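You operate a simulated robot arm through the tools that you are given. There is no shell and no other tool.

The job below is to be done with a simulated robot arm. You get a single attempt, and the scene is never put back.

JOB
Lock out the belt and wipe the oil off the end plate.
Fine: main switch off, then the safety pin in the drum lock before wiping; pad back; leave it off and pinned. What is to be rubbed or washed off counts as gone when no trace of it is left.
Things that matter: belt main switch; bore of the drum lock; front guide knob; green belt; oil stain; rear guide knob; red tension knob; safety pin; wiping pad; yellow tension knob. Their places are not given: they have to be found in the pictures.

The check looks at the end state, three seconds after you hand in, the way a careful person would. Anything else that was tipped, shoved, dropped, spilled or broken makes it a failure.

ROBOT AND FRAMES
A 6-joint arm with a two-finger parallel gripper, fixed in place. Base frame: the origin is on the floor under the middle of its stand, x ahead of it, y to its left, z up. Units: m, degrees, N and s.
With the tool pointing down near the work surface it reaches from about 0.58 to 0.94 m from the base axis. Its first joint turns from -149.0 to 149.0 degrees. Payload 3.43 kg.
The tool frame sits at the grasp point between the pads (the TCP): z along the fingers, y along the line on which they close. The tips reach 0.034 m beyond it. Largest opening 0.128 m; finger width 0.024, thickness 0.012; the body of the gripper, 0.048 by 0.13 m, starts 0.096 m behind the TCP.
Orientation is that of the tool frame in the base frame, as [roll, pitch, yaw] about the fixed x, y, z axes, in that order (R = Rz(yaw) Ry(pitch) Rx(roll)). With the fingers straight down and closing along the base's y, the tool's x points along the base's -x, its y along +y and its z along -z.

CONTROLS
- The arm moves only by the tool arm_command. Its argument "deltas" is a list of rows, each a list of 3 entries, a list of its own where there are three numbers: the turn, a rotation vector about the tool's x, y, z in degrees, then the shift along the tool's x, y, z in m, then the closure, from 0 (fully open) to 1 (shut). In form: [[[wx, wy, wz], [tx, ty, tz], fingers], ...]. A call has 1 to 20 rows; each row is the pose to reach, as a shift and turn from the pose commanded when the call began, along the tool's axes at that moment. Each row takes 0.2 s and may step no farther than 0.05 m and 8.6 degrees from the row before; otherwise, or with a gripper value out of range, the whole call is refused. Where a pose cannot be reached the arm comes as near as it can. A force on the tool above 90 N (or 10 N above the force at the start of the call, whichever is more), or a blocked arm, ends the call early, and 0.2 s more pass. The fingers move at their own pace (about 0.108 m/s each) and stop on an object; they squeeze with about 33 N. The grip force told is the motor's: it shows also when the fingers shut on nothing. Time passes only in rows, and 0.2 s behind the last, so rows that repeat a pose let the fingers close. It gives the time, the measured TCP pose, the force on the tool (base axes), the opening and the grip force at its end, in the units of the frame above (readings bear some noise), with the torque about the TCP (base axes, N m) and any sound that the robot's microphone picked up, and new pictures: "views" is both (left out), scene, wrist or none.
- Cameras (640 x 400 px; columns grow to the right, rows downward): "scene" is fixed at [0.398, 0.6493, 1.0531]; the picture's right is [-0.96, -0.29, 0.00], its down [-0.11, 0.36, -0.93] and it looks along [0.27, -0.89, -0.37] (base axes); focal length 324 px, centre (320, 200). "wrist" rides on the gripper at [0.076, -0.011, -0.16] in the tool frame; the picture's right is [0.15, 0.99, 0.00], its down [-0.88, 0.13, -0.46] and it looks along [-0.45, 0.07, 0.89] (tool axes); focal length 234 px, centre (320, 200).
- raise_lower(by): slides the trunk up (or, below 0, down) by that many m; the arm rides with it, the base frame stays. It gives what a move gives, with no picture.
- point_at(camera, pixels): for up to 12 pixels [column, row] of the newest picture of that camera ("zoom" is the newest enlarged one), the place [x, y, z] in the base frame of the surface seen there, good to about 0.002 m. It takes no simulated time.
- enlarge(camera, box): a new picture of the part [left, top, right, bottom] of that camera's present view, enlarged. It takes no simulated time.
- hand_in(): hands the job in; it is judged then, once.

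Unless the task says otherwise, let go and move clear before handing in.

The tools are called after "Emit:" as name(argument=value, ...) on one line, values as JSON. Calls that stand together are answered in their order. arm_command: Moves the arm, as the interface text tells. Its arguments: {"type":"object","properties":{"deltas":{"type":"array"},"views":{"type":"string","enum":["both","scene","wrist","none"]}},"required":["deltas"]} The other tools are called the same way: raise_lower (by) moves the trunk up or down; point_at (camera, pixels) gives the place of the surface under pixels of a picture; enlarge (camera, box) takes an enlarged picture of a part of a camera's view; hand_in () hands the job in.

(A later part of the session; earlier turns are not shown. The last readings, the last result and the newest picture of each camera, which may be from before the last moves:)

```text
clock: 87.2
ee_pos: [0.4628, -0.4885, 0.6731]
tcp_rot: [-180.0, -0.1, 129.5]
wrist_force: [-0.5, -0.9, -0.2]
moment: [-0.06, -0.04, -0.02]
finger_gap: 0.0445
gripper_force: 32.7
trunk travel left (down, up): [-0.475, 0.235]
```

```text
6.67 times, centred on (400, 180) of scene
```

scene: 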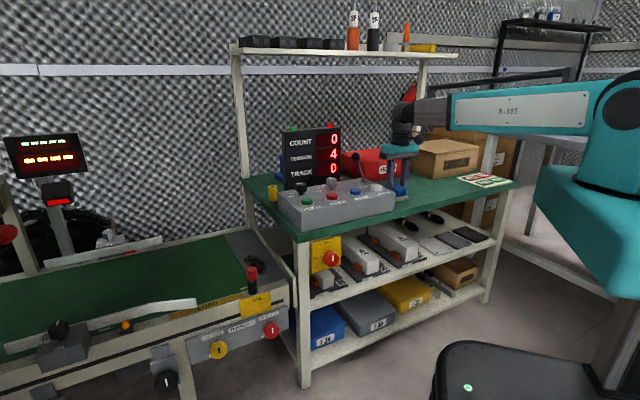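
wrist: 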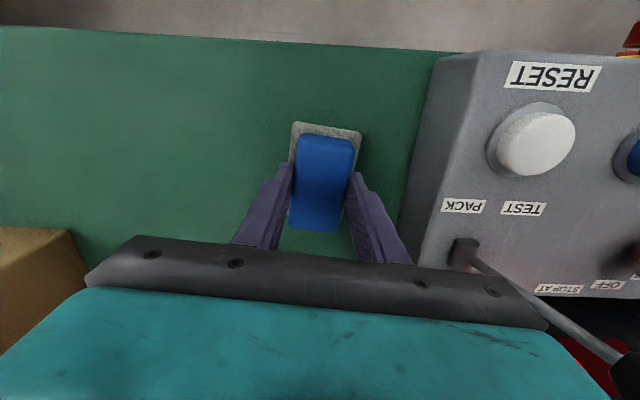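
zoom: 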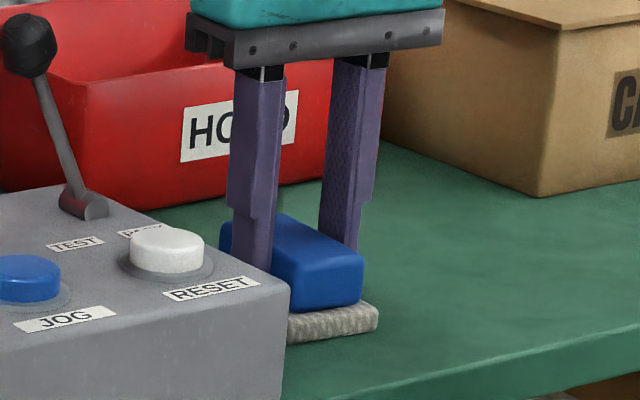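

Handle gripped (gap 0.0445 m, no side load). I'll lift the pad straight up to z≈0.94.

Emit:
arm_command(deltas=[[[0, 0, 0], [0, 0, -0.005], 1], [[0, 0, 0], [0, 0, -0.02], 1], [[0, 0, 0], [0, 0, -0.045], 1], [[0, 0, 0], [0, 0, -0.08], 1], [[0, 0, 0], [0, 0, -0.115], 1], [[0, 0, 0], [0, 0, -0.15], 1], [[0, 0, 0], [0, 0, -0.185], 1], [[0, 0, 0], [0, 0, -0.22], 1], [[0, 0, 0], [0, 0, -0.25], 1], [[0, 0, 0], [0, 0, -0.27], 1]])

Emit:
enlarge(camera="scene", box=[370, 80, 430, 140])

```text
clock: 89.5
ee_pos: [0.4667, -0.4919, 0.9434]
tcp_rot: [179.9, 1.2, 129.5]
wrist_force: [9.5, -10.3, -22.3]
moment: [0.42, 0.41, -0.04]
finger_gap: 0.044
gripper_force: 32.6
trunk travel left (down, up): [-0.475, 0.235]
stopped in row 10: the force on the tool passed its limit at 100 N (the readings are from after the stop); the commanded pose is now the measured one
```

scene: 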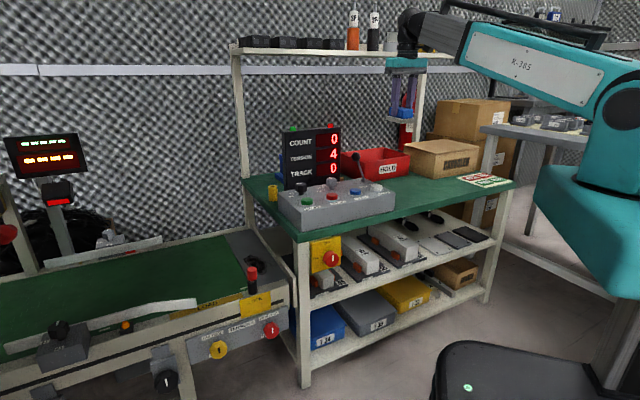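
wrist: 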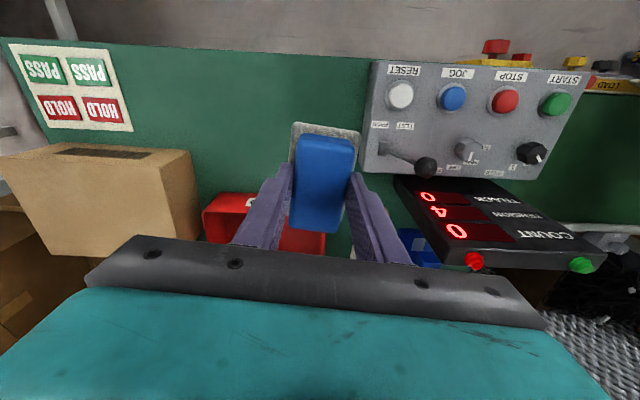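

```text
6.67 times, centred on (400, 110) of scene
```

zoom: 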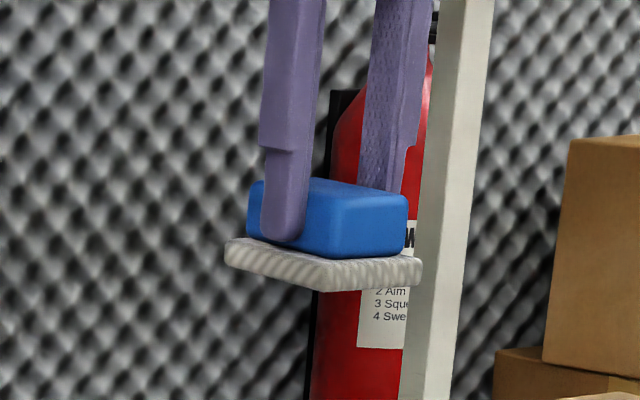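

A force stop occurred as the boom tilted up ~16° (its wrist limit, same as the first stop); the pad is still held. I'll come down 0.03 m, remove the 1.2° tilt, and check.

Emit:
arm_command(deltas=[[[0, 0.4, 0], [0, 0, 0.008], 1], [[0, 0.8, 0], [0, 0, 0.018], 1], [[0, 1.2, 0], [0, 0, 0.028], 1], [[0, 1.2, 0], [0, 0, 0.028], 1]])

Emit:
point_at(camera="scene", pixels=[[356, 154], [357, 157], [385, 47], [388, 178]])

```text
clock: 90.5
ee_pos: [0.4662, -0.4916, 0.9159]
tcp_rot: [-180.0, -0.3, 129.5]
wrist_force: [1.5, 0.1, -1.2]
moment: [-0.02, 0.0, 0.03]
finger_gap: 0.0441
gripper_force: 32.7
trunk travel left (down, up): [-0.475, 0.235]
```

scene: 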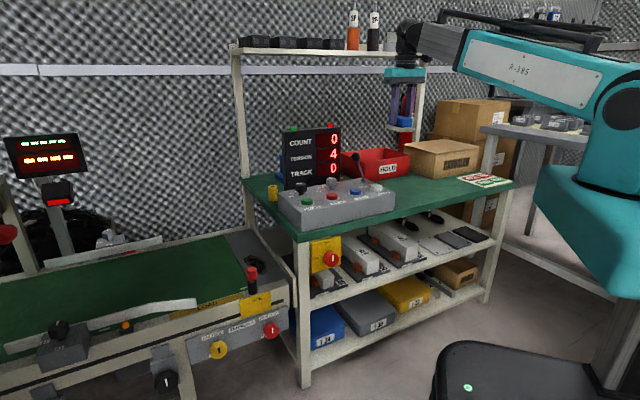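
wrist: 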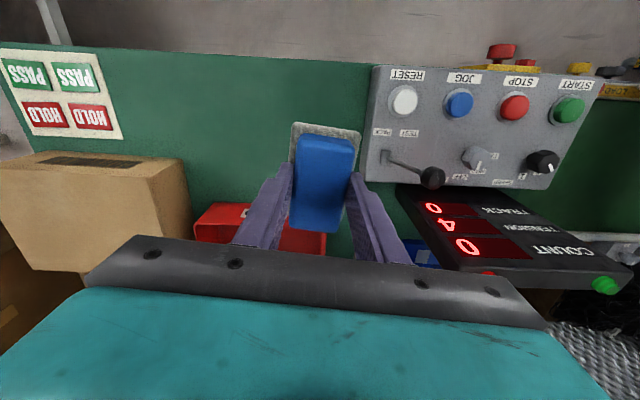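

```text
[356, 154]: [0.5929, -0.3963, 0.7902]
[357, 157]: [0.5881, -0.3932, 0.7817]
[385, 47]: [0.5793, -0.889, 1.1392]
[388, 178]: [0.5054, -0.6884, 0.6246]
```

Unloaded again at (0.466,-0.492,0.916). I'll now carry the pad in front of the lever and over to above the end plate near (0.83,-0.14), yawing to 45°.

Emit:
arm_command(deltas=[[[0, 0, 3], [0.0074, 0.0176, 0.003], 1], [[0, 0, 8.5], [0.0197, 0.0468, 0.007], 1], [[0, 0, 14], [0.0333, 0.079, 0.011], 1], [[0, 0, 19.5], [0.0474, 0.1127, 0.014], 1], [[0, 0, 25], [0.0616, 0.1464, 0.016], 1], [[0, 0, 30.5], [0.0596, 0.179, 0.016], 1], [[0, 0, 36], [0.0576, 0.2115, 0.016], 1], [[0, 0, 41.5], [0.0557, 0.244, 0.016], 1], [[0, 0, 47], [0.0537, 0.2766, 0.016], 1], [[0, 0, 52.5], [0.0517, 0.3091, 0.016], 1], [[0, 0, 58], [0.0498, 0.3417, 0.016], 1], [[0, 0, 63.5], [0.0478, 0.3742, 0.016], 1], [[0, 0, 69], [0.0458, 0.4068, 0.016], 1], [[0, 0, 74.5], [0.0438, 0.4393, 0.016], 1], [[0, 0, 80], [0.0419, 0.4719, 0.016], 1], [[0, 0, 84.5], [0.0399, 0.5044, 0.016], 1], [[0, 0, 84.5], [0.0399, 0.5044, 0.016], 1]])

Emit:
enlarge(camera="wrist", box=[160, 20, 480, 220])

```text
clock: 94.1
ee_pos: [0.8304, -0.1416, 0.8984]
tcp_rot: [-179.8, 0.0, 44.9]
wrist_force: [0.1, -0.1, -1.2]
moment: [0.0, -0.01, 0.0]
finger_gap: 0.0439
gripper_force: 33.4
trunk travel left (down, up): [-0.475, 0.235]
```

scene: 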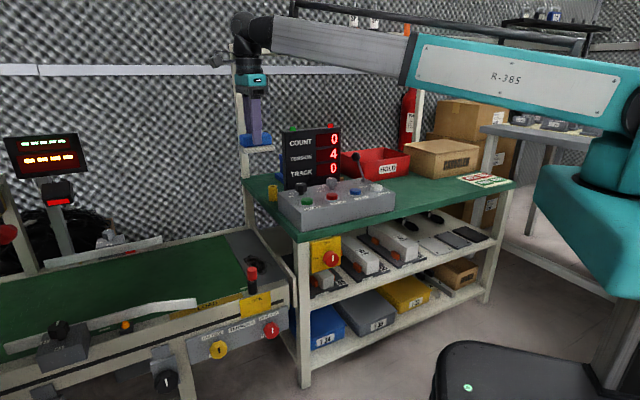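
wrist: 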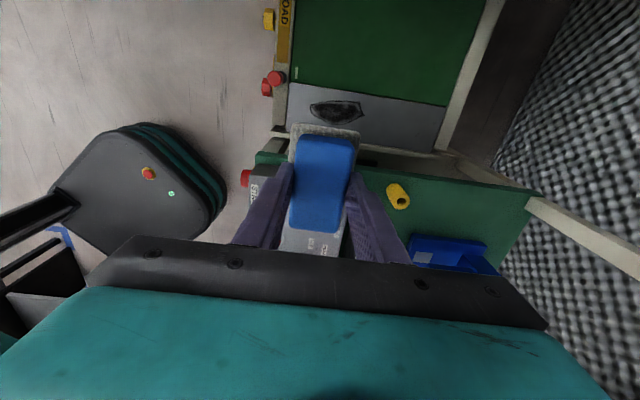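

```text
2.00 times, centred on (320, 120) of wrist
```

zoom: 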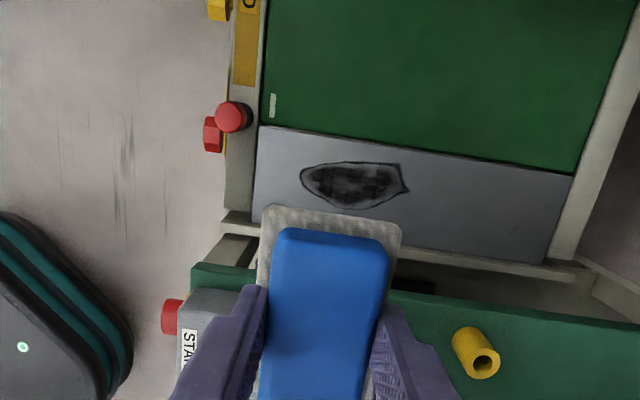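

This view shows the stain well at zoom (300–410,160–210). I'll zoom further for faint traces and measure the stain's and plate's extents.

Emit:
enlarge(camera="wrist", box=[280, 75, 400, 150])

Emit:
point_at(camera="zoom", pixels=[[160, 170], [370, 185], [300, 130], [230, 225], [75, 60], [400, 290], [560, 140], [80, 200], [350, 130], [620, 320], [200, 130], [330, 210]])

```text
5.33 times, centred on (340, 112) of wrist
```

zoom: 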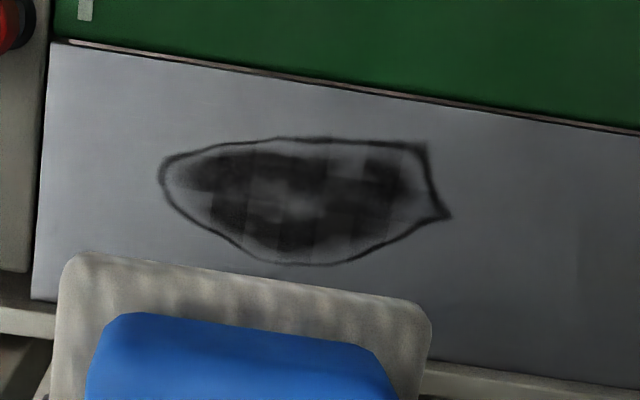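

```text
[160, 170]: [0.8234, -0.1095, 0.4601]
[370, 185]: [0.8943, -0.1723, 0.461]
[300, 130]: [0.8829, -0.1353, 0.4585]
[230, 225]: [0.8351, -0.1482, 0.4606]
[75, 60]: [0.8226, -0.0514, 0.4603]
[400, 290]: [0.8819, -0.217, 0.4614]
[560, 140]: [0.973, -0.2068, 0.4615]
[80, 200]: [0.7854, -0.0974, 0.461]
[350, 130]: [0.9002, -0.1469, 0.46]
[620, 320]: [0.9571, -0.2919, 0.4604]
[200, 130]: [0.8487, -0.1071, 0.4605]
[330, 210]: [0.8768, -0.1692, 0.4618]
```

The stain spans n∈[-0.657,-0.794], t∈[0.474,0.532] on the plate (z≈0.460), with the plate from t≈0.446 to 0.55 — the pad (0.085 across t) covers it in one swath. I'll lower the trunk by 0.2 to get the reach needed at plate height.

Emit:
raise_lower(by=-0.2)

Emit:
enlarge(camera="scene", box=[200, 60, 440, 300])

Emit:
enlarge(camera="wrist", box=[200, 40, 440, 220])

```text
clock: 96.3
ee_pos: [0.8308, -0.1419, 0.6995]
tcp_rot: [-179.7, 0.0, 44.9]
wrist_force: [0.0, 0.8, -0.7]
moment: [0.01, 0.0, 0.01]
finger_gap: 0.0439
gripper_force: 33.2
trunk travel left (down, up): [-0.275, 0.435]
```

```text
1.67 times, centred on (320, 180) of scene
```

zoom: 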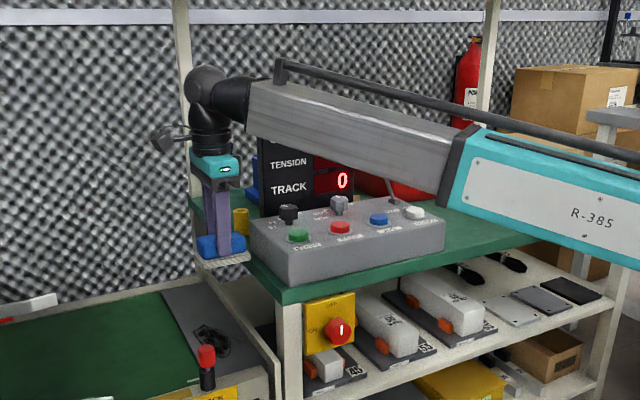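

```text
2.22 times, centred on (320, 130) of wrist
```

zoom: 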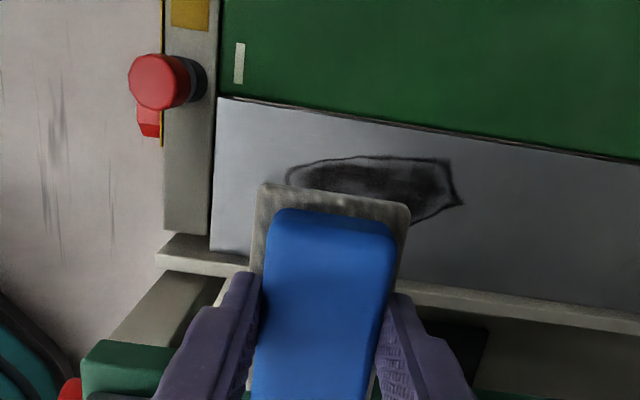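

The pad hangs just above the plate region at z 0.70. I'll shift to n=-0.65, t=0.504 and lower to 0.03 m above the plate.

Emit:
arm_command(deltas=[[[0, 0, 0], [0.006, -0.012, 0.01], 1], [[0, 0, 0], [0.014, -0.03, 0.025], 1], [[0, 0, 0], [0.017, -0.0378, 0.05], 1], [[0, 0, 0], [0.017, -0.0378, 0.08], 1], [[0, 0, 0], [0.017, -0.0378, 0.11], 1], [[0, 0, 0], [0.017, -0.0378, 0.135], 1], [[0, 0, 0], [0.017, -0.0378, 0.1545], 1], [[0, 0, 0], [0.017, -0.0378, 0.1545], 1]])

Emit:
enlarge(camera="scene", box=[200, 180, 320, 320])

Emit:
enlarge(camera="wrist", box=[200, 40, 440, 220])

```text
clock: 98.1
ee_pos: [0.8162, -0.1024, 0.5439]
tcp_rot: [-179.7, 0.1, 45.0]
wrist_force: [0.3, 0.0, 0.0]
moment: [-0.01, 0.01, -0.01]
finger_gap: 0.0436
gripper_force: 32.7
trunk travel left (down, up): [-0.275, 0.435]
```

scene: 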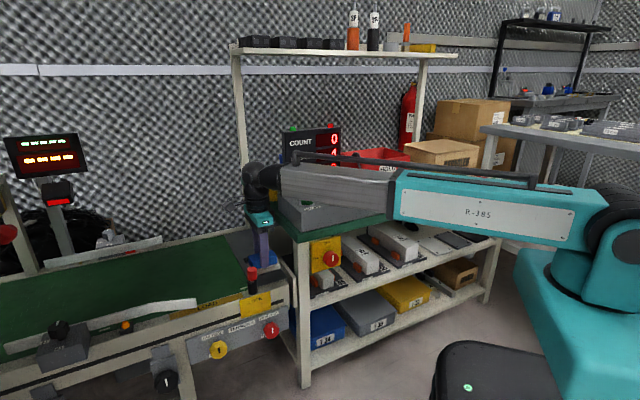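
wrist: 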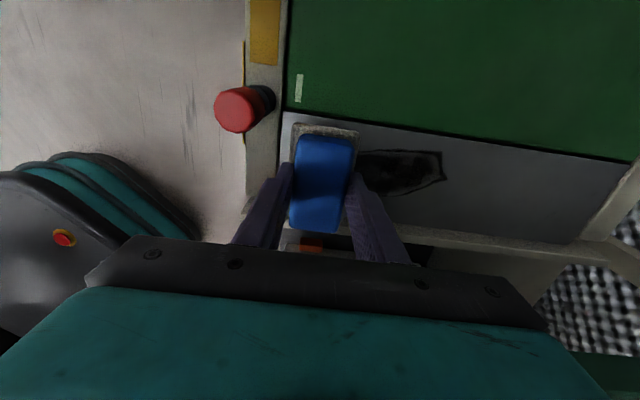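

```text
2.86 times, centred on (260, 250) of scene
```

zoom: 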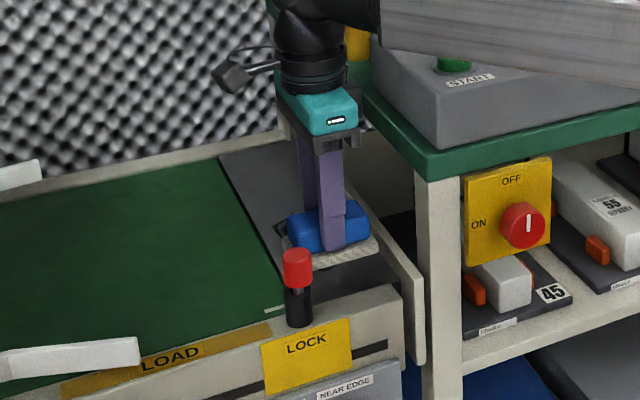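

```text
2.22 times, centred on (320, 130) of wrist
```

zoom: 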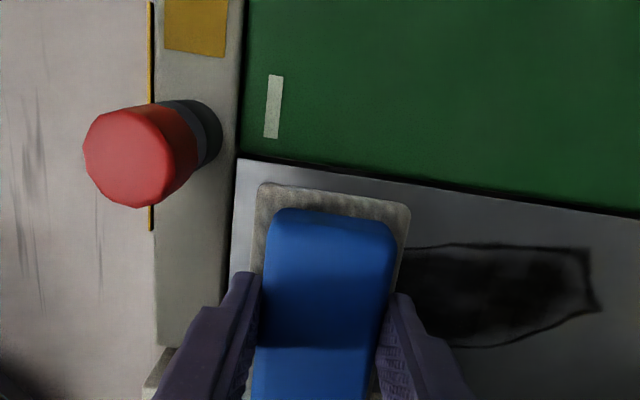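

The pad is aligned left of the stain (n=-0.65), pin untouched. I'll lower onto the plate and check the contact force.

Emit:
arm_command(deltas=[[[0, 0, 0], [0, 0, 0.012], 1], [[0, 0, 0], [0, 0, 0.022], 1], [[0, 0, 0], [0, 0, 0.027], 1], [[0, 0, 0], [0, 0, 0.03], 1], [[0, 0, 0], [0, 0, 0.032], 1], [[0, 0, 0], [0, 0, 0.032], 1]], views="none")

```text
clock: 99.5
ee_pos: [0.8157, -0.103, 0.5134]
tcp_rot: [-179.7, 0.0, 45.0]
wrist_force: [0.7, 0.7, -0.3]
moment: [0.01, 0.0, -0.01]
finger_gap: 0.0442
gripper_force: 33.2
trunk travel left (down, up): [-0.275, 0.435]
```

No contact yet at z=0.5134. I'll go down 3 mm more in small steps.

Emit:
arm_command(deltas=[[[0, 0, 0], [0, 0, 0.001], 1], [[0, 0, 0], [0, 0, 0.002], 1], [[0, 0, 0], [0, 0, 0.003], 1], [[0, 0, 0], [0, 0, 0.003], 1]], views="none")

```text
clock: 100.5
ee_pos: [0.8162, -0.1017, 0.5116]
tcp_rot: [-179.9, -0.1, 45.0]
wrist_force: [-1.0, -2.6, 21.9]
moment: [-0.29, 0.14, 0.0]
finger_gap: 0.044
gripper_force: 32.9
trunk travel left (down, up): [-0.275, 0.435]
```

Contact at about 22 N. I'll sweep the pad along the plate (tool +y) 0.135 m over the stain and back.

Emit:
arm_command(deltas=[[[0, 0, 0], [0, 0.01, 0], 1], [[0, 0, 0], [0, 0.03, 0], 1], [[0, 0, 0], [0, 0.05, 0], 1], [[0, 0, 0], [0, 0.07, 0], 1], [[0, 0, 0], [0, 0.09, 0], 1], [[0, 0, 0], [0, 0.11, 0], 1], [[0, 0, 0], [0, 0.127, 0], 1], [[0, 0, 0], [0, 0.137, 0], 1], [[0, 0, 0], [0, 0.137, 0], 1], [[0, 0, 0], [0, 0.125, 0], 1], [[0, 0, 0], [0, 0.105, 0], 1], [[0, 0, 0], [0, 0.085, 0], 1], [[0, 0, 0], [0, 0.065, 0], 1], [[0, 0, 0], [0, 0.045, 0], 1], [[0, 0, 0], [0, 0.025, 0], 1], [[0, 0, 0], [0, 0.008, 0], 1], [[0, 0, 0], [0, 0.0, 0], 1]])

Emit:
enlarge(camera="wrist", box=[240, 100, 480, 240])

Emit:
enlarge(camera="scene", box=[210, 210, 310, 310])

```text
clock: 104.1
ee_pos: [0.8139, -0.1024, 0.5129]
tcp_rot: [-179.9, -0.2, 44.9]
wrist_force: [10.1, -7.6, 28.2]
moment: [-0.41, -0.54, 0.07]
finger_gap: 0.044
gripper_force: 33.0
trunk travel left (down, up): [-0.275, 0.435]
```

scene: 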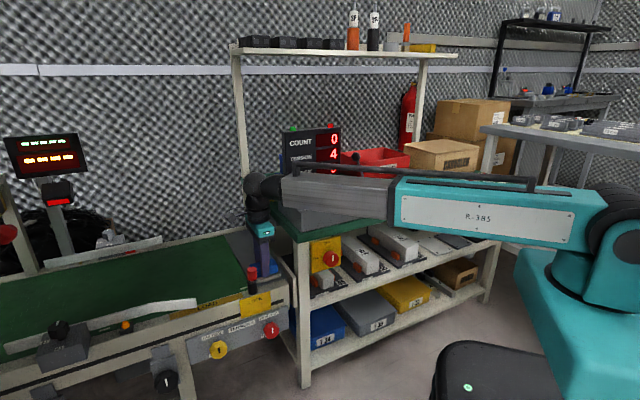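
wrist: 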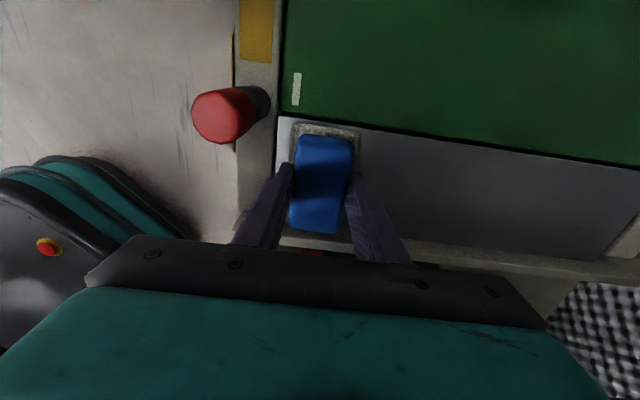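

```text
2.67 times, centred on (360, 170) of wrist
```

zoom: 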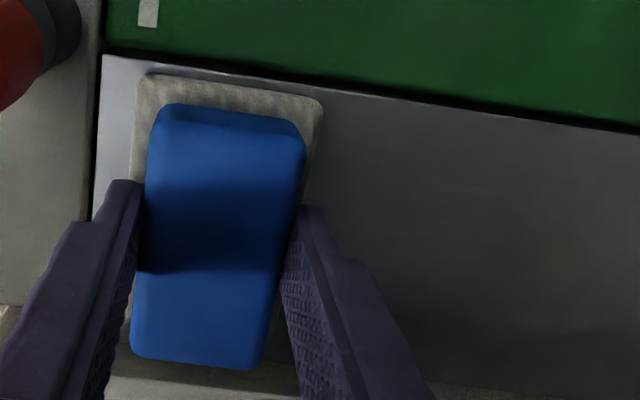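

```text
4.00 times, centred on (260, 260) of scene
```

zoom: 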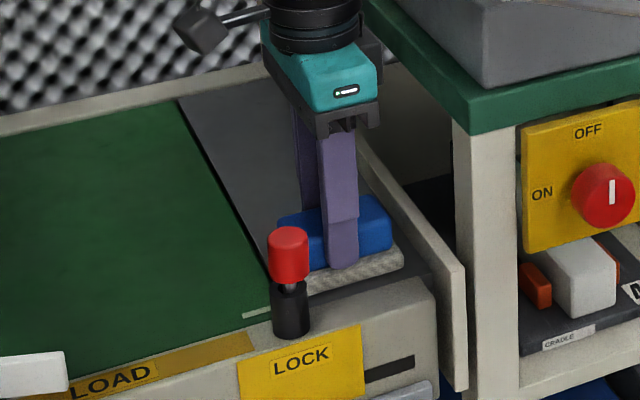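

The visible part of the plate looks clean after one double pass. I'll do another pass with a small sideways offset to be thorough, then lift and inspect.

Emit:
arm_command(deltas=[[[0, 0, 0], [-0.003, 0.006, 0], 1], [[0, 0, 0], [-0.007, 0.02, 0], 1], [[0, 0, 0], [-0.007, 0.04, 0], 1], [[0, 0, 0], [-0.007, 0.06, 0], 1], [[0, 0, 0], [-0.007, 0.08, 0], 1], [[0, 0, 0], [-0.007, 0.1, 0], 1], [[0, 0, 0], [-0.007, 0.12, 0], 1], [[0, 0, 0], [-0.007, 0.135, 0], 1], [[0, 0, 0], [-0.004, 0.138, 0], 1], [[0, 0, 0], [-0.001, 0.13, 0], 1], [[0, 0, 0], [-0.001, 0.11, 0], 1], [[0, 0, 0], [-0.001, 0.09, 0], 1], [[0, 0, 0], [-0.001, 0.07, 0], 1], [[0, 0, 0], [-0.001, 0.05, 0], 1], [[0, 0, 0], [-0.001, 0.03, 0], 1], [[0, 0, 0], [-0.001, 0.012, 0], 1], [[0, 0, 0], [-0.001, 0.005, 0], 1]], views="none")

Emit:
arm_command(deltas=[[[0, 0, 0], [0, 0, -0.005], 1], [[0, 0, 0], [0, 0, -0.02], 1], [[0, 0, 0], [0, 0, -0.05], 1], [[0, 0, 0], [0, 0, -0.085], 1], [[0, 0, 0], [0, 0, -0.12], 1], [[0, 0, 0], [0, 0, -0.15], 1], [[0, 0, 0], [0, 0, -0.17], 1]])

Emit:
enlarge(camera="scene", box=[210, 220, 300, 300])

Emit:
enlarge(camera="wrist", box=[240, 60, 560, 260])

```text
clock: 107.7
ee_pos: [0.819, -0.1068, 0.5115]
tcp_rot: [-179.7, 0.0, 45.0]
wrist_force: [4.1, -4.3, 15.0]
moment: [-0.24, -0.23, 0.03]
finger_gap: 0.0441
gripper_force: 32.7
trunk travel left (down, up): [-0.275, 0.435]
```

```text
clock: 109.3
ee_pos: [0.8201, -0.1072, 0.6794]
tcp_rot: [-179.7, -0.1, 45.0]
wrist_force: [-0.4, 1.2, -1.1]
moment: [0.02, -0.03, 0.02]
finger_gap: 0.0438
gripper_force: 33.5
trunk travel left (down, up): [-0.275, 0.435]
```

scene: 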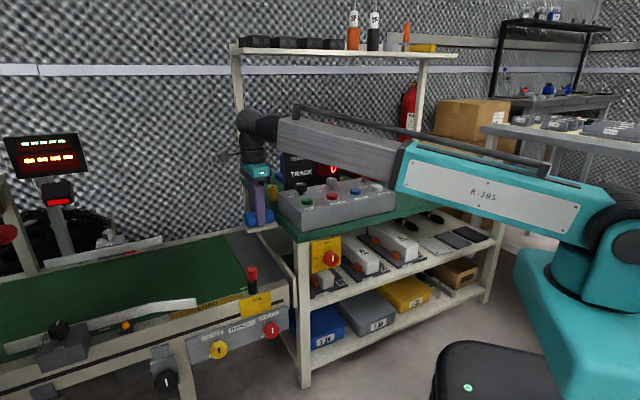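
wrist: 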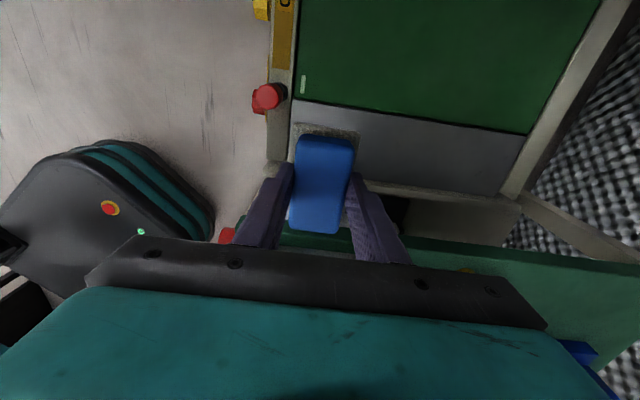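

```text
5.00 times, centred on (255, 260) of scene
```

zoom: 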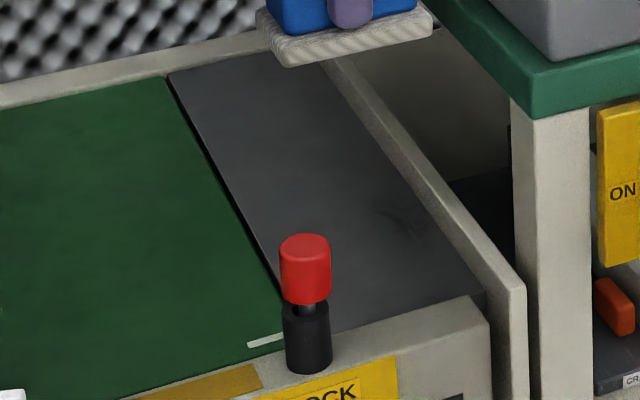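

```text
2.00 times, centred on (400, 160) of wrist
```

zoom: 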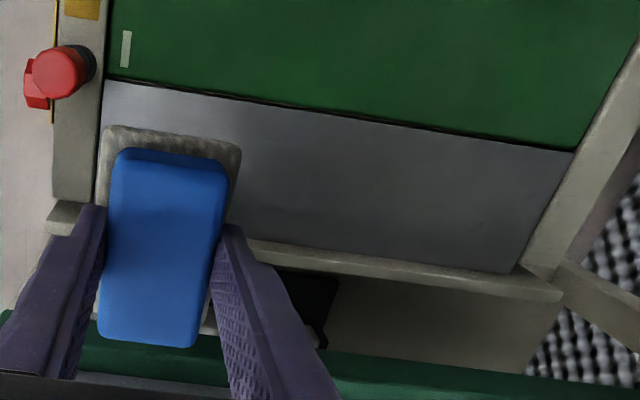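

The dark stain is gone; a faint mark remains at zoom (410,225). I'll look closely at it from the scene camera.

Emit:
enlarge(camera="scene", box=[235, 240, 295, 285])

Emit:
point_at(camera="zoom", pixels=[[390, 235], [410, 250], [430, 265], [400, 215], [440, 245], [300, 200], [460, 330], [350, 150]])

```text
8.89 times, centred on (265, 262) of scene
```

zoom: 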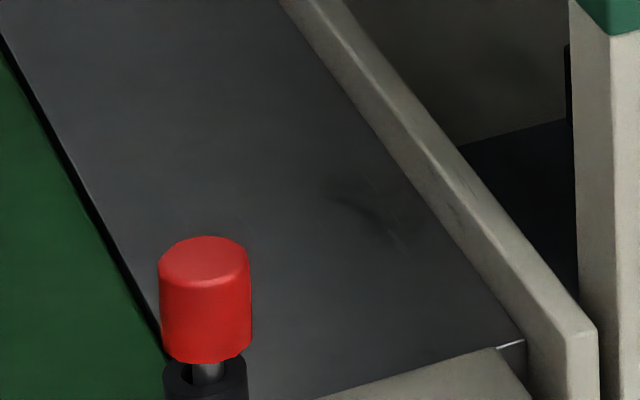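

```text
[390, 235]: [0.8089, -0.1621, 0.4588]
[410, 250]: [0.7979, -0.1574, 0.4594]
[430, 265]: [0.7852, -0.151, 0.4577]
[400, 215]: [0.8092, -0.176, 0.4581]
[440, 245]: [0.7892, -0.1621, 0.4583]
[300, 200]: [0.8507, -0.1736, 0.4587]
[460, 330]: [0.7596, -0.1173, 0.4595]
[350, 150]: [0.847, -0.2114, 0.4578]
```

A faint mark lies near the guard at about (0.81,-0.165) (t≈0.46), maybe just plate wear, but I'll check it from the wrist camera by moving the pad out of the way along the plate.

Emit:
arm_command(deltas=[[[0, 0, 0], [0, 0.015, 0], 1], [[0, 0, 0], [0, 0.045, 0], 1], [[0, 0, 0], [0, 0.075, 0], 1], [[0, 0, 0], [0, 0.1, 0], 1], [[0, 0, 0], [0, 0.11, 0], 1], [[0, 0, 0], [0, 0.11, 0], 1]])

Emit:
enlarge(camera="wrist", box=[120, 80, 320, 240])

Emit:
enlarge(camera="scene", box=[235, 240, 295, 285])

```text
clock: 110.7
ee_pos: [0.8976, -0.1845, 0.6787]
tcp_rot: [-179.7, 0.0, 45.0]
wrist_force: [0.2, 0.3, -0.3]
moment: [0.0, 0.0, 0.04]
finger_gap: 0.0441
gripper_force: 32.3
trunk travel left (down, up): [-0.275, 0.435]
```

scene: 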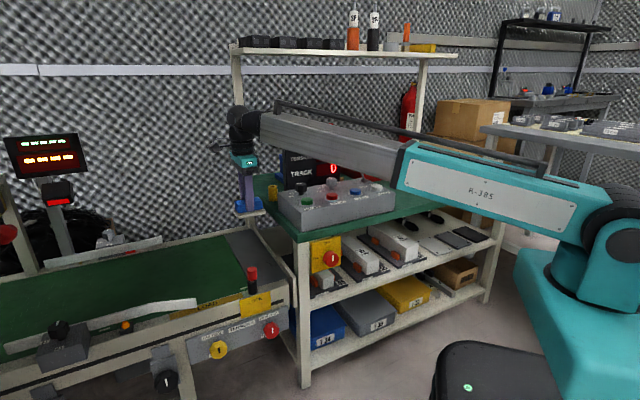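
wrist: 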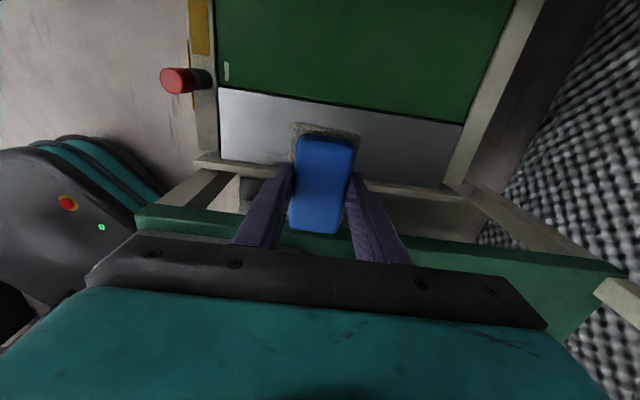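

```text
2.50 times, centred on (220, 160) of wrist
```

zoom: 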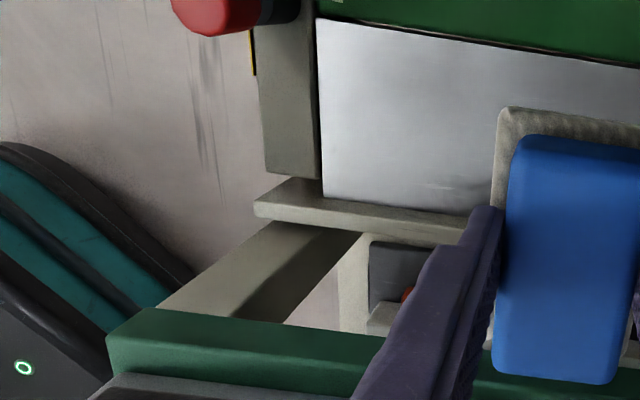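

```text
8.89 times, centred on (265, 262) of scene
```

zoom: 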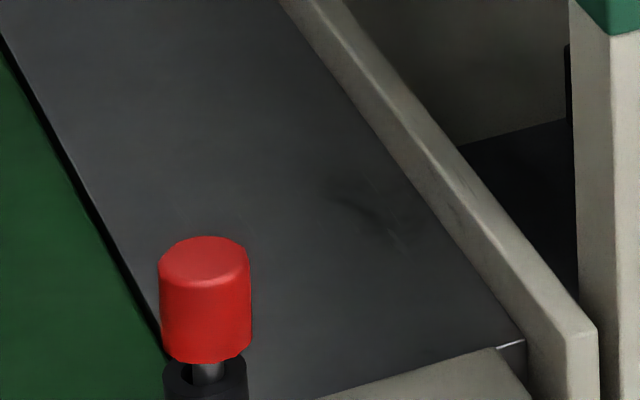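

The wrist view shows faint scuffs beside the guard (zoom 440–490,185). I'll measure them and the guard's edge to see whether the pad can also cover that strip.

Emit:
enlarge(camera="wrist", box=[240, 125, 310, 175])

Emit:
point_at(camera="zoom", pixels=[[400, 200], [300, 260], [350, 270], [450, 280], [200, 300], [200, 330], [400, 320], [400, 345], [300, 200], [450, 200], [300, 310], [300, 330]])

```text
8.00 times, centred on (275, 150) of wrist
```

zoom: 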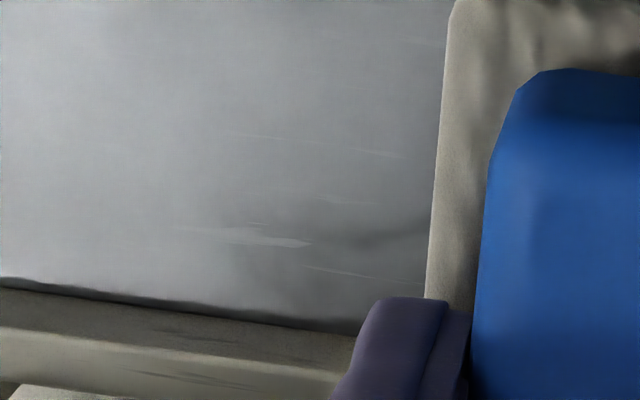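

```text
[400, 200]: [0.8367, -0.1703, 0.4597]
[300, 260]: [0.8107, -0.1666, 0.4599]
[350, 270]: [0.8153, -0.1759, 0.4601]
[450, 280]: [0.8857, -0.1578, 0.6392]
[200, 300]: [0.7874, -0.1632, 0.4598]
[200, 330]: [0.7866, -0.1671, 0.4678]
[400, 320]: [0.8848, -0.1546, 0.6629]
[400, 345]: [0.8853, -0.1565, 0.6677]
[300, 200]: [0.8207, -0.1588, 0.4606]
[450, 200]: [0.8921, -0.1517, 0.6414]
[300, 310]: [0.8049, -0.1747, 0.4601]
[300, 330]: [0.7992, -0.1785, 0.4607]
```

Those look like brush streaks in the plate itself, but I'll wipe that strip too: shift the pad to t≈0.488 (edge 4 mm off the guard) and lower to contact.

Emit:
arm_command(deltas=[[[0, 0, 0], [-0.005, -0.015, 0.01], 1], [[0, 0, 0], [-0.013, -0.04, 0.03], 1], [[0, 0, 0], [-0.016, -0.065, 0.055], 1], [[0, 0, 0], [-0.016, -0.065, 0.085], 1], [[0, 0, 0], [-0.016, -0.065, 0.115], 1], [[0, 0, 0], [-0.016, -0.065, 0.14], 1], [[0, 0, 0], [-0.016, -0.065, 0.158], 1], [[0, 0, 0], [-0.016, -0.065, 0.166], 1], [[0, 0, 0], [-0.016, -0.065, 0.1695], 1], [[0, 0, 0], [-0.016, -0.065, 0.1695], 1]], views="wrist")

```text
clock: 112.9
ee_pos: [0.8394, -0.1485, 0.5116]
tcp_rot: [-179.7, 0.0, 45.0]
wrist_force: [-1.1, -0.1, 10.8]
moment: [-0.27, -0.1, -0.01]
finger_gap: 0.0441
gripper_force: 32.9
trunk travel left (down, up): [-0.275, 0.435]
```

wrist: 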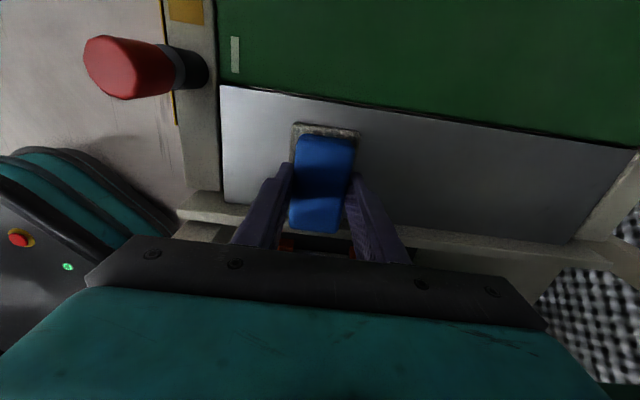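

In contact at 11 N. I'll sweep this strip back and forth with a touch more pressure.

Emit:
arm_command(deltas=[[[0, 0, 0], [0, -0.006, 0.0008], 1], [[0, 0, 0], [0, -0.022, 0.001], 1], [[0, 0, 0], [0, -0.038, 0.001], 1], [[0, 0, 0], [0, -0.044, 0.001], 1], [[0, 0, 0], [0, -0.03, 0.001], 1], [[0, 0, 0], [0, -0.01, 0.001], 1], [[0, 0, 0], [0, 0.01, 0.001], 1], [[0, 0, 0], [0, 0.03, 0.001], 1], [[0, 0, 0], [0, 0.05, 0.001], 1], [[0, 0, 0], [0, 0.07, 0.001], 1], [[0, 0, 0], [0, 0.082, 0.001], 1], [[0, 0, 0], [0, 0.085, 0.001], 1], [[0, 0, 0], [0, 0.07, 0.001], 1], [[0, 0, 0], [0, 0.05, 0.001], 1], [[0, 0, 0], [0, 0.03, 0.001], 1], [[0, 0, 0], [0, 0.01, 0.001], 1], [[0, 0, 0], [0, -0.01, 0.001], 1], [[0, 0, 0], [0, -0.03, 0.001], 1], [[0, 0, 0], [0, -0.042, 0.001], 1], [[0, 0, 0], [0, -0.042, 0.001], 1]], views="none")

Emit:
arm_command(deltas=[[[0, 0, 0], [0.004, 0, -0.006], 1], [[0, 0, 0], [0.008, 0, -0.025], 1], [[0, 0, 0], [0.012, 0, -0.055], 1], [[0, 0, 0], [0.012, 0, -0.09], 1], [[0, 0, 0], [0.012, 0, -0.125], 1], [[0, 0, 0], [0.012, 0, -0.16], 1], [[0, 0, 0], [0.012, 0, -0.19], 1], [[0, 0, 0], [0.012, 0, -0.205], 1]])

Emit:
enlarge(camera="scene", box=[225, 225, 305, 295])

Emit:
enlarge(camera="wrist", box=[240, 60, 560, 260])

```text
clock: 117.1
ee_pos: [0.8096, -0.1204, 0.5109]
tcp_rot: [-180.0, -0.2, 45.0]
wrist_force: [13.7, -6.3, 30.5]
moment: [-0.27, -0.55, 0.04]
finger_gap: 0.0442
gripper_force: 32.2
trunk travel left (down, up): [-0.275, 0.435]
```

```text
clock: 118.9
ee_pos: [0.8162, -0.1119, 0.7137]
tcp_rot: [-179.7, 0.1, 45.0]
wrist_force: [0.4, -1.1, -0.9]
moment: [-0.01, -0.03, 0.0]
finger_gap: 0.044
gripper_force: 33.7
trunk travel left (down, up): [-0.275, 0.435]
```

scene: 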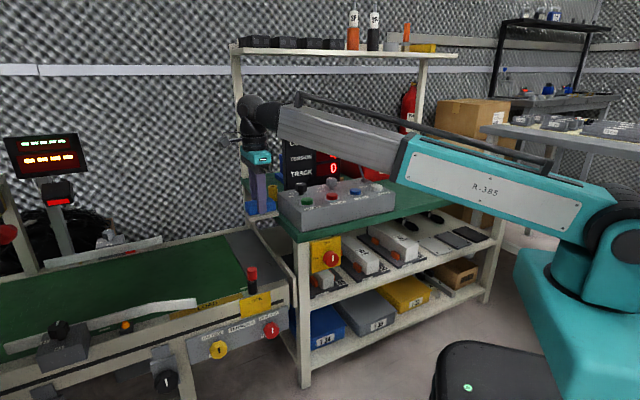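
wrist: 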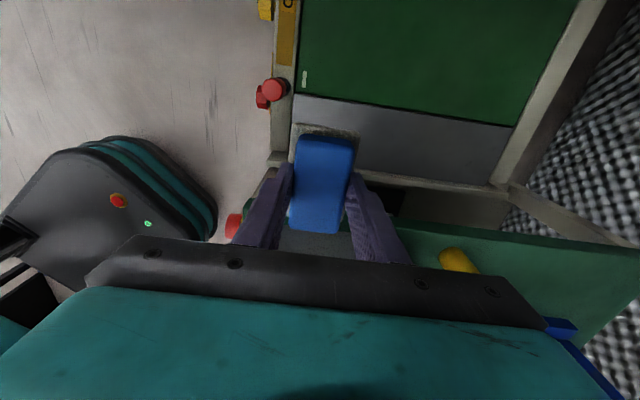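

```text
5.71 times, centred on (265, 260) of scene
```

zoom: 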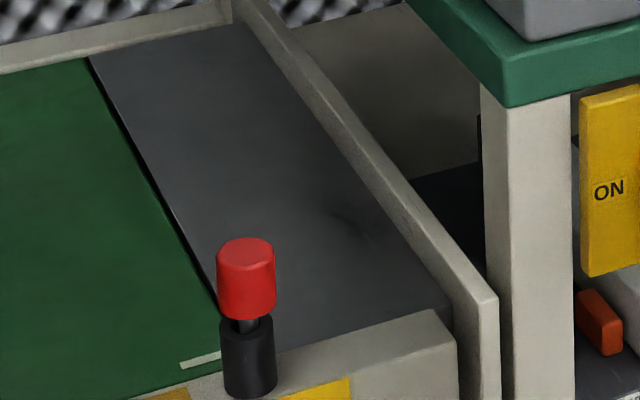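

```text
2.00 times, centred on (400, 160) of wrist
```

zoom: 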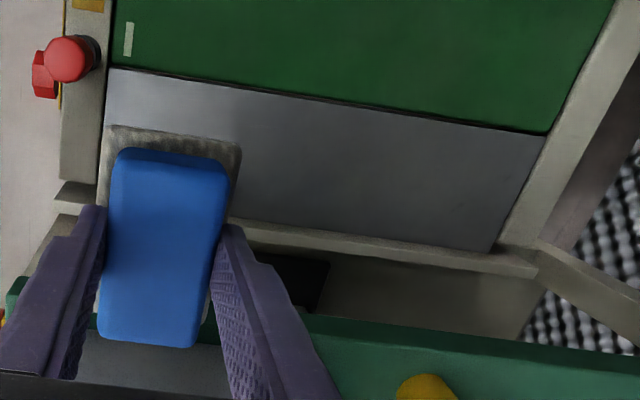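

The plate is clean; the faint mark by the guard is unchanged by wiping and is plate texture. The switch and pin remain as set. I'll raise the trunk 0.19 to travel back with the pad.

Emit:
raise_lower(by=0.19)

Emit:
enlarge(camera="wrist", box=[260, 40, 460, 170])

```text
clock: 120.9
ee_pos: [0.8154, -0.1133, 0.9043]
tcp_rot: [-179.6, 0.0, 45.0]
wrist_force: [0.0, 0.3, -0.6]
moment: [-0.04, 0.03, 0.05]
finger_gap: 0.044
gripper_force: 33.2
trunk travel left (down, up): [-0.465, 0.245]
```

```text
3.08 times, centred on (360, 105) of wrist
```

zoom: 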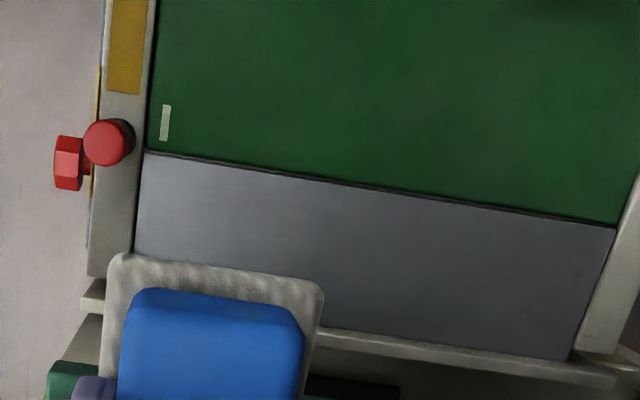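

The plate is clean in this view as well. Now I'll retrace the path back to above the pad's original place, yawing back to 129.5°.

Emit:
arm_command(deltas=[[[0, 0, -3], [-0.018, -0.0013, 0.001], 1], [[0, 0, -8.5], [-0.05, -0.0037, 0.003], 1], [[0, 0, -14], [-0.083, -0.006, 0.005], 1], [[0, 0, -19.5], [-0.116, -0.0085, 0.006], 1], [[0, 0, -25], [-0.149, -0.011, 0.008], 1], [[0, 0, -30.5], [-0.182, -0.0134, 0.009], 1], [[0, 0, -36], [-0.215, -0.0158, 0.01], 1], [[0, 0, -41.5], [-0.248, -0.0182, 0.012], 1], [[0, 0, -47], [-0.281, -0.0207, 0.012], 1], [[0, 0, -52.5], [-0.314, -0.023, 0.012], 1], [[0, 0, -58], [-0.342, -0.0255, 0.012], 1], [[0, 0, -63.5], [-0.3628, -0.0267, 0.012], 1], [[0, 0, -69], [-0.394, -0.018, 0.012], 1], [[0, 0, -74.5], [-0.426, -0.009, 0.012], 1], [[0, 0, -79], [-0.458, 0.0, 0.012], 1], [[0, 0, -82], [-0.488, 0.0085, 0.012], 1], [[0, 0, -84.5], [-0.5143, 0.0159, 0.012], 1], [[0, 0, -84.5], [-0.5143, 0.0159, 0.012], 1]])

Emit:
enlarge(camera="wrist", box=[200, 40, 440, 220])

```text
clock: 124.7
ee_pos: [0.461, -0.4857, 0.8925]
tcp_rot: [180.0, -0.3, 129.6]
wrist_force: [1.0, -0.9, 0.2]
moment: [0.01, 0.0, -0.01]
finger_gap: 0.0441
gripper_force: 33.5
trunk travel left (down, up): [-0.465, 0.245]
```

scene: 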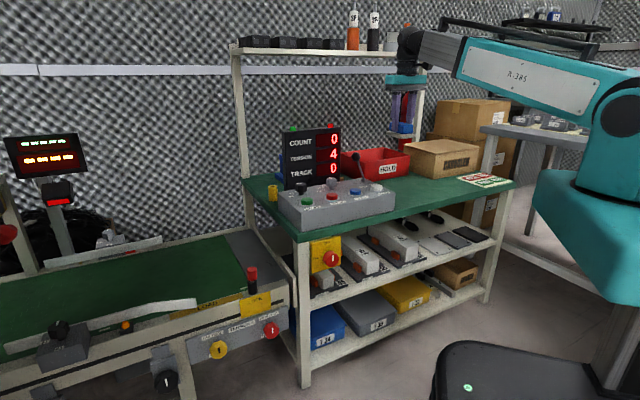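
wrist: 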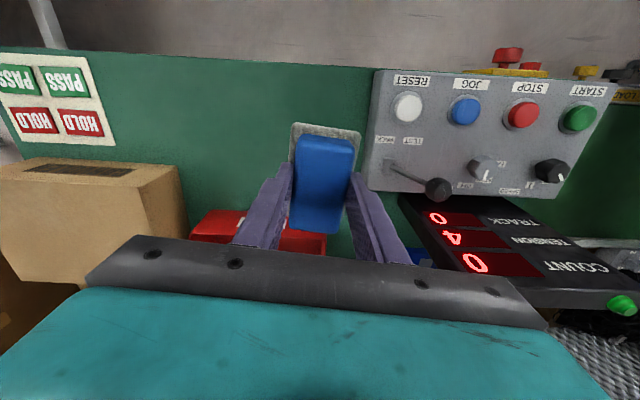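

```text
2.22 times, centred on (320, 130) of wrist
```

zoom: 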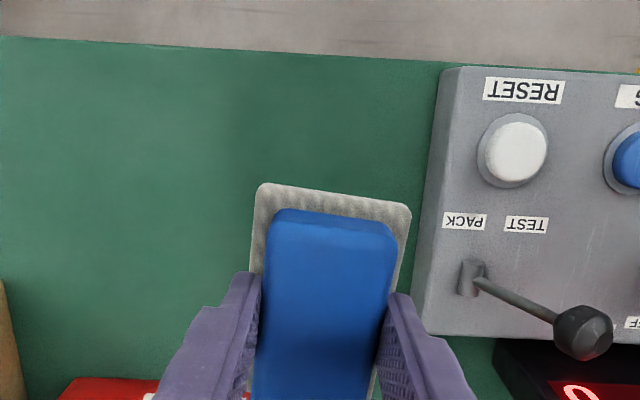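

Back above the pad's spot at (0.461,-0.486,0.893). I'll descend to z≈0.69 and verify the position.

Emit:
arm_command(deltas=[[[0, 0, 0], [0, 0, 0.015], 1], [[0, 0, 0], [0, 0, 0.045], 1], [[0, 0, 0], [0, 0, 0.075], 1], [[0, 0, 0], [0, 0, 0.105], 1], [[0, 0, 0], [0, 0, 0.135], 1], [[0, 0, 0], [0, 0, 0.165], 1], [[0, 0, 0], [0, 0, 0.19], 1], [[0, 0, 0], [0, 0, 0.202], 1], [[0, 0, 0], [0, 0, 0.202], 1], [[0, 0, 0], [0, 0, 0.202], 1]])

Emit:
enlarge(camera="scene", box=[370, 150, 430, 210])

Emit:
enlarge(camera="wrist", box=[240, 100, 400, 220])

```text
clock: 126.9
ee_pos: [0.4613, -0.4878, 0.6898]
tcp_rot: [-180.0, -0.2, 129.5]
wrist_force: [-0.2, -0.6, -0.5]
moment: [0.02, 0.03, 0.01]
finger_gap: 0.0441
gripper_force: 33.4
trunk travel left (down, up): [-0.465, 0.245]
```

scene: 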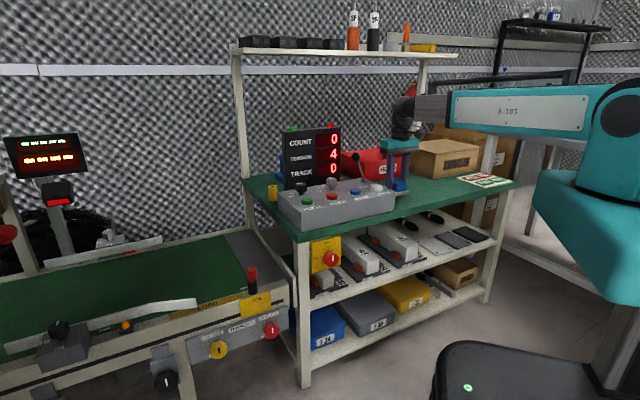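
wrist: 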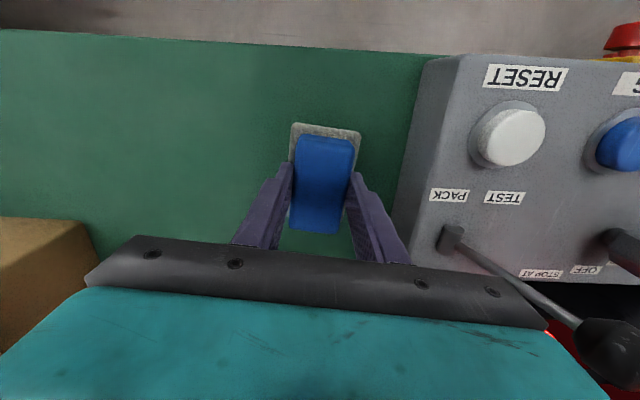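

```text
6.67 times, centred on (400, 180) of scene
```

zoom: 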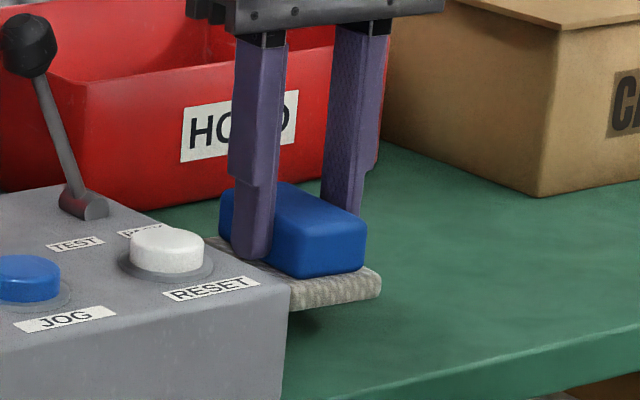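

```text
3.33 times, centred on (320, 160) of wrist
```

zoom: 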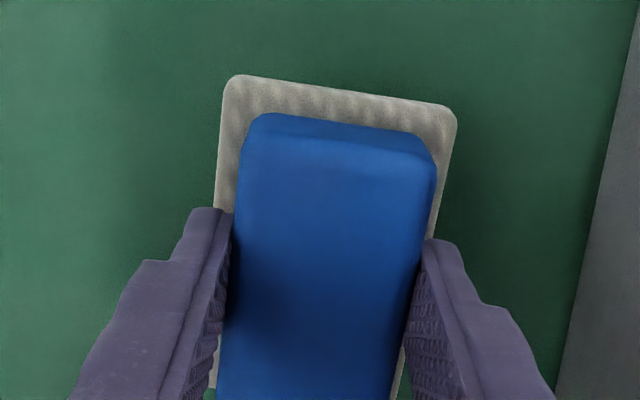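

Within 2 mm of the original spot. I'll correct that and lower gently to the bench.

Emit:
arm_command(deltas=[[[0, 0, 0], [-0.0015, 0.0007, 0.004], 1], [[0, 0, 0], [-0.0015, 0.0007, 0.009], 1], [[0, 0, 0], [-0.0015, 0.0007, 0.013], 1], [[0, 0, 0], [-0.0015, 0.0007, 0.0155], 1], [[0, 0, 0], [-0.0015, 0.0007, 0.017], 1], [[0, 0, 0], [-0.0015, 0.0007, 0.017], 1]], views="none")

```text
clock: 128.3
ee_pos: [0.4637, -0.4873, 0.6738]
tcp_rot: [179.9, -0.3, 129.5]
wrist_force: [-0.1, 0.0, -1.0]
moment: [0.0, -0.02, 0.01]
finger_gap: 0.0441
gripper_force: 32.8
trunk travel left (down, up): [-0.465, 0.245]
```

No contact yet at z=0.6738. I'll go down another 1.5 mm in small steps.

Emit:
arm_command(deltas=[[[0, 0, 0], [0, 0, 0.0007], 1], [[0, 0, 0], [0, 0, 0.0014], 1], [[0, 0, 0], [0, 0, 0.0014], 1], [[0, 0, 0], [0, 0, 0.0014], 1]], views="none")

```text
clock: 129.3
ee_pos: [0.4635, -0.4867, 0.6712]
tcp_rot: [180.0, -0.2, 129.5]
wrist_force: [-0.4, 1.1, 7.1]
moment: [-0.18, -0.12, 0.0]
finger_gap: 0.0442
gripper_force: 33.1
trunk travel left (down, up): [-0.465, 0.245]
```

The pad now rests on the bench (7 N upward). I'll open the fingers.

Emit:
arm_command(deltas=[[[0, 0, 0], [0, 0, 0], 0.6], [[0, 0, 0], [0, 0, 0], 0.45], [[0, 0, 0], [0, 0, 0], 0.45], [[0, 0, 0], [0, 0, 0], 0.45]], views="wrist")

Emit:
enlarge(camera="wrist", box=[240, 100, 400, 220])

```text
clock: 130.3
ee_pos: [0.4648, -0.4881, 0.6722]
tcp_rot: [-180.0, -0.3, 129.4]
wrist_force: [0.0, 0.1, 0.6]
moment: [-0.01, -0.01, -0.03]
finger_gap: 0.0704
gripper_force: 0.1
trunk travel left (down, up): [-0.465, 0.245]
```

wrist: 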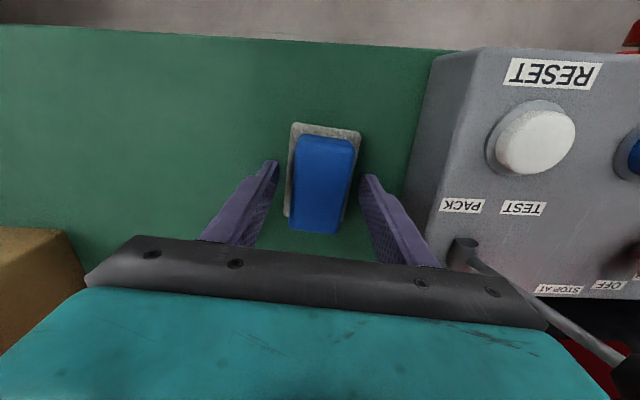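

```text
3.33 times, centred on (320, 160) of wrist
```

zoom: 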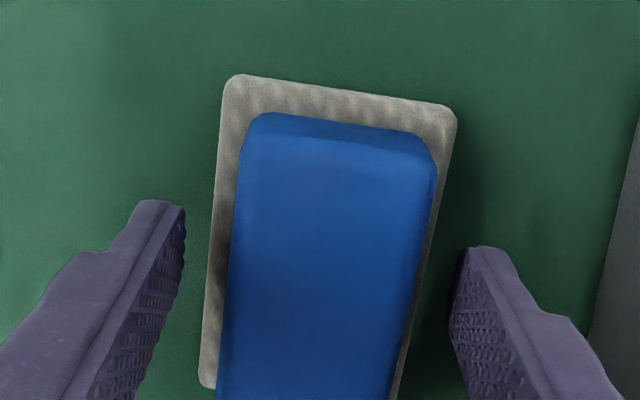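

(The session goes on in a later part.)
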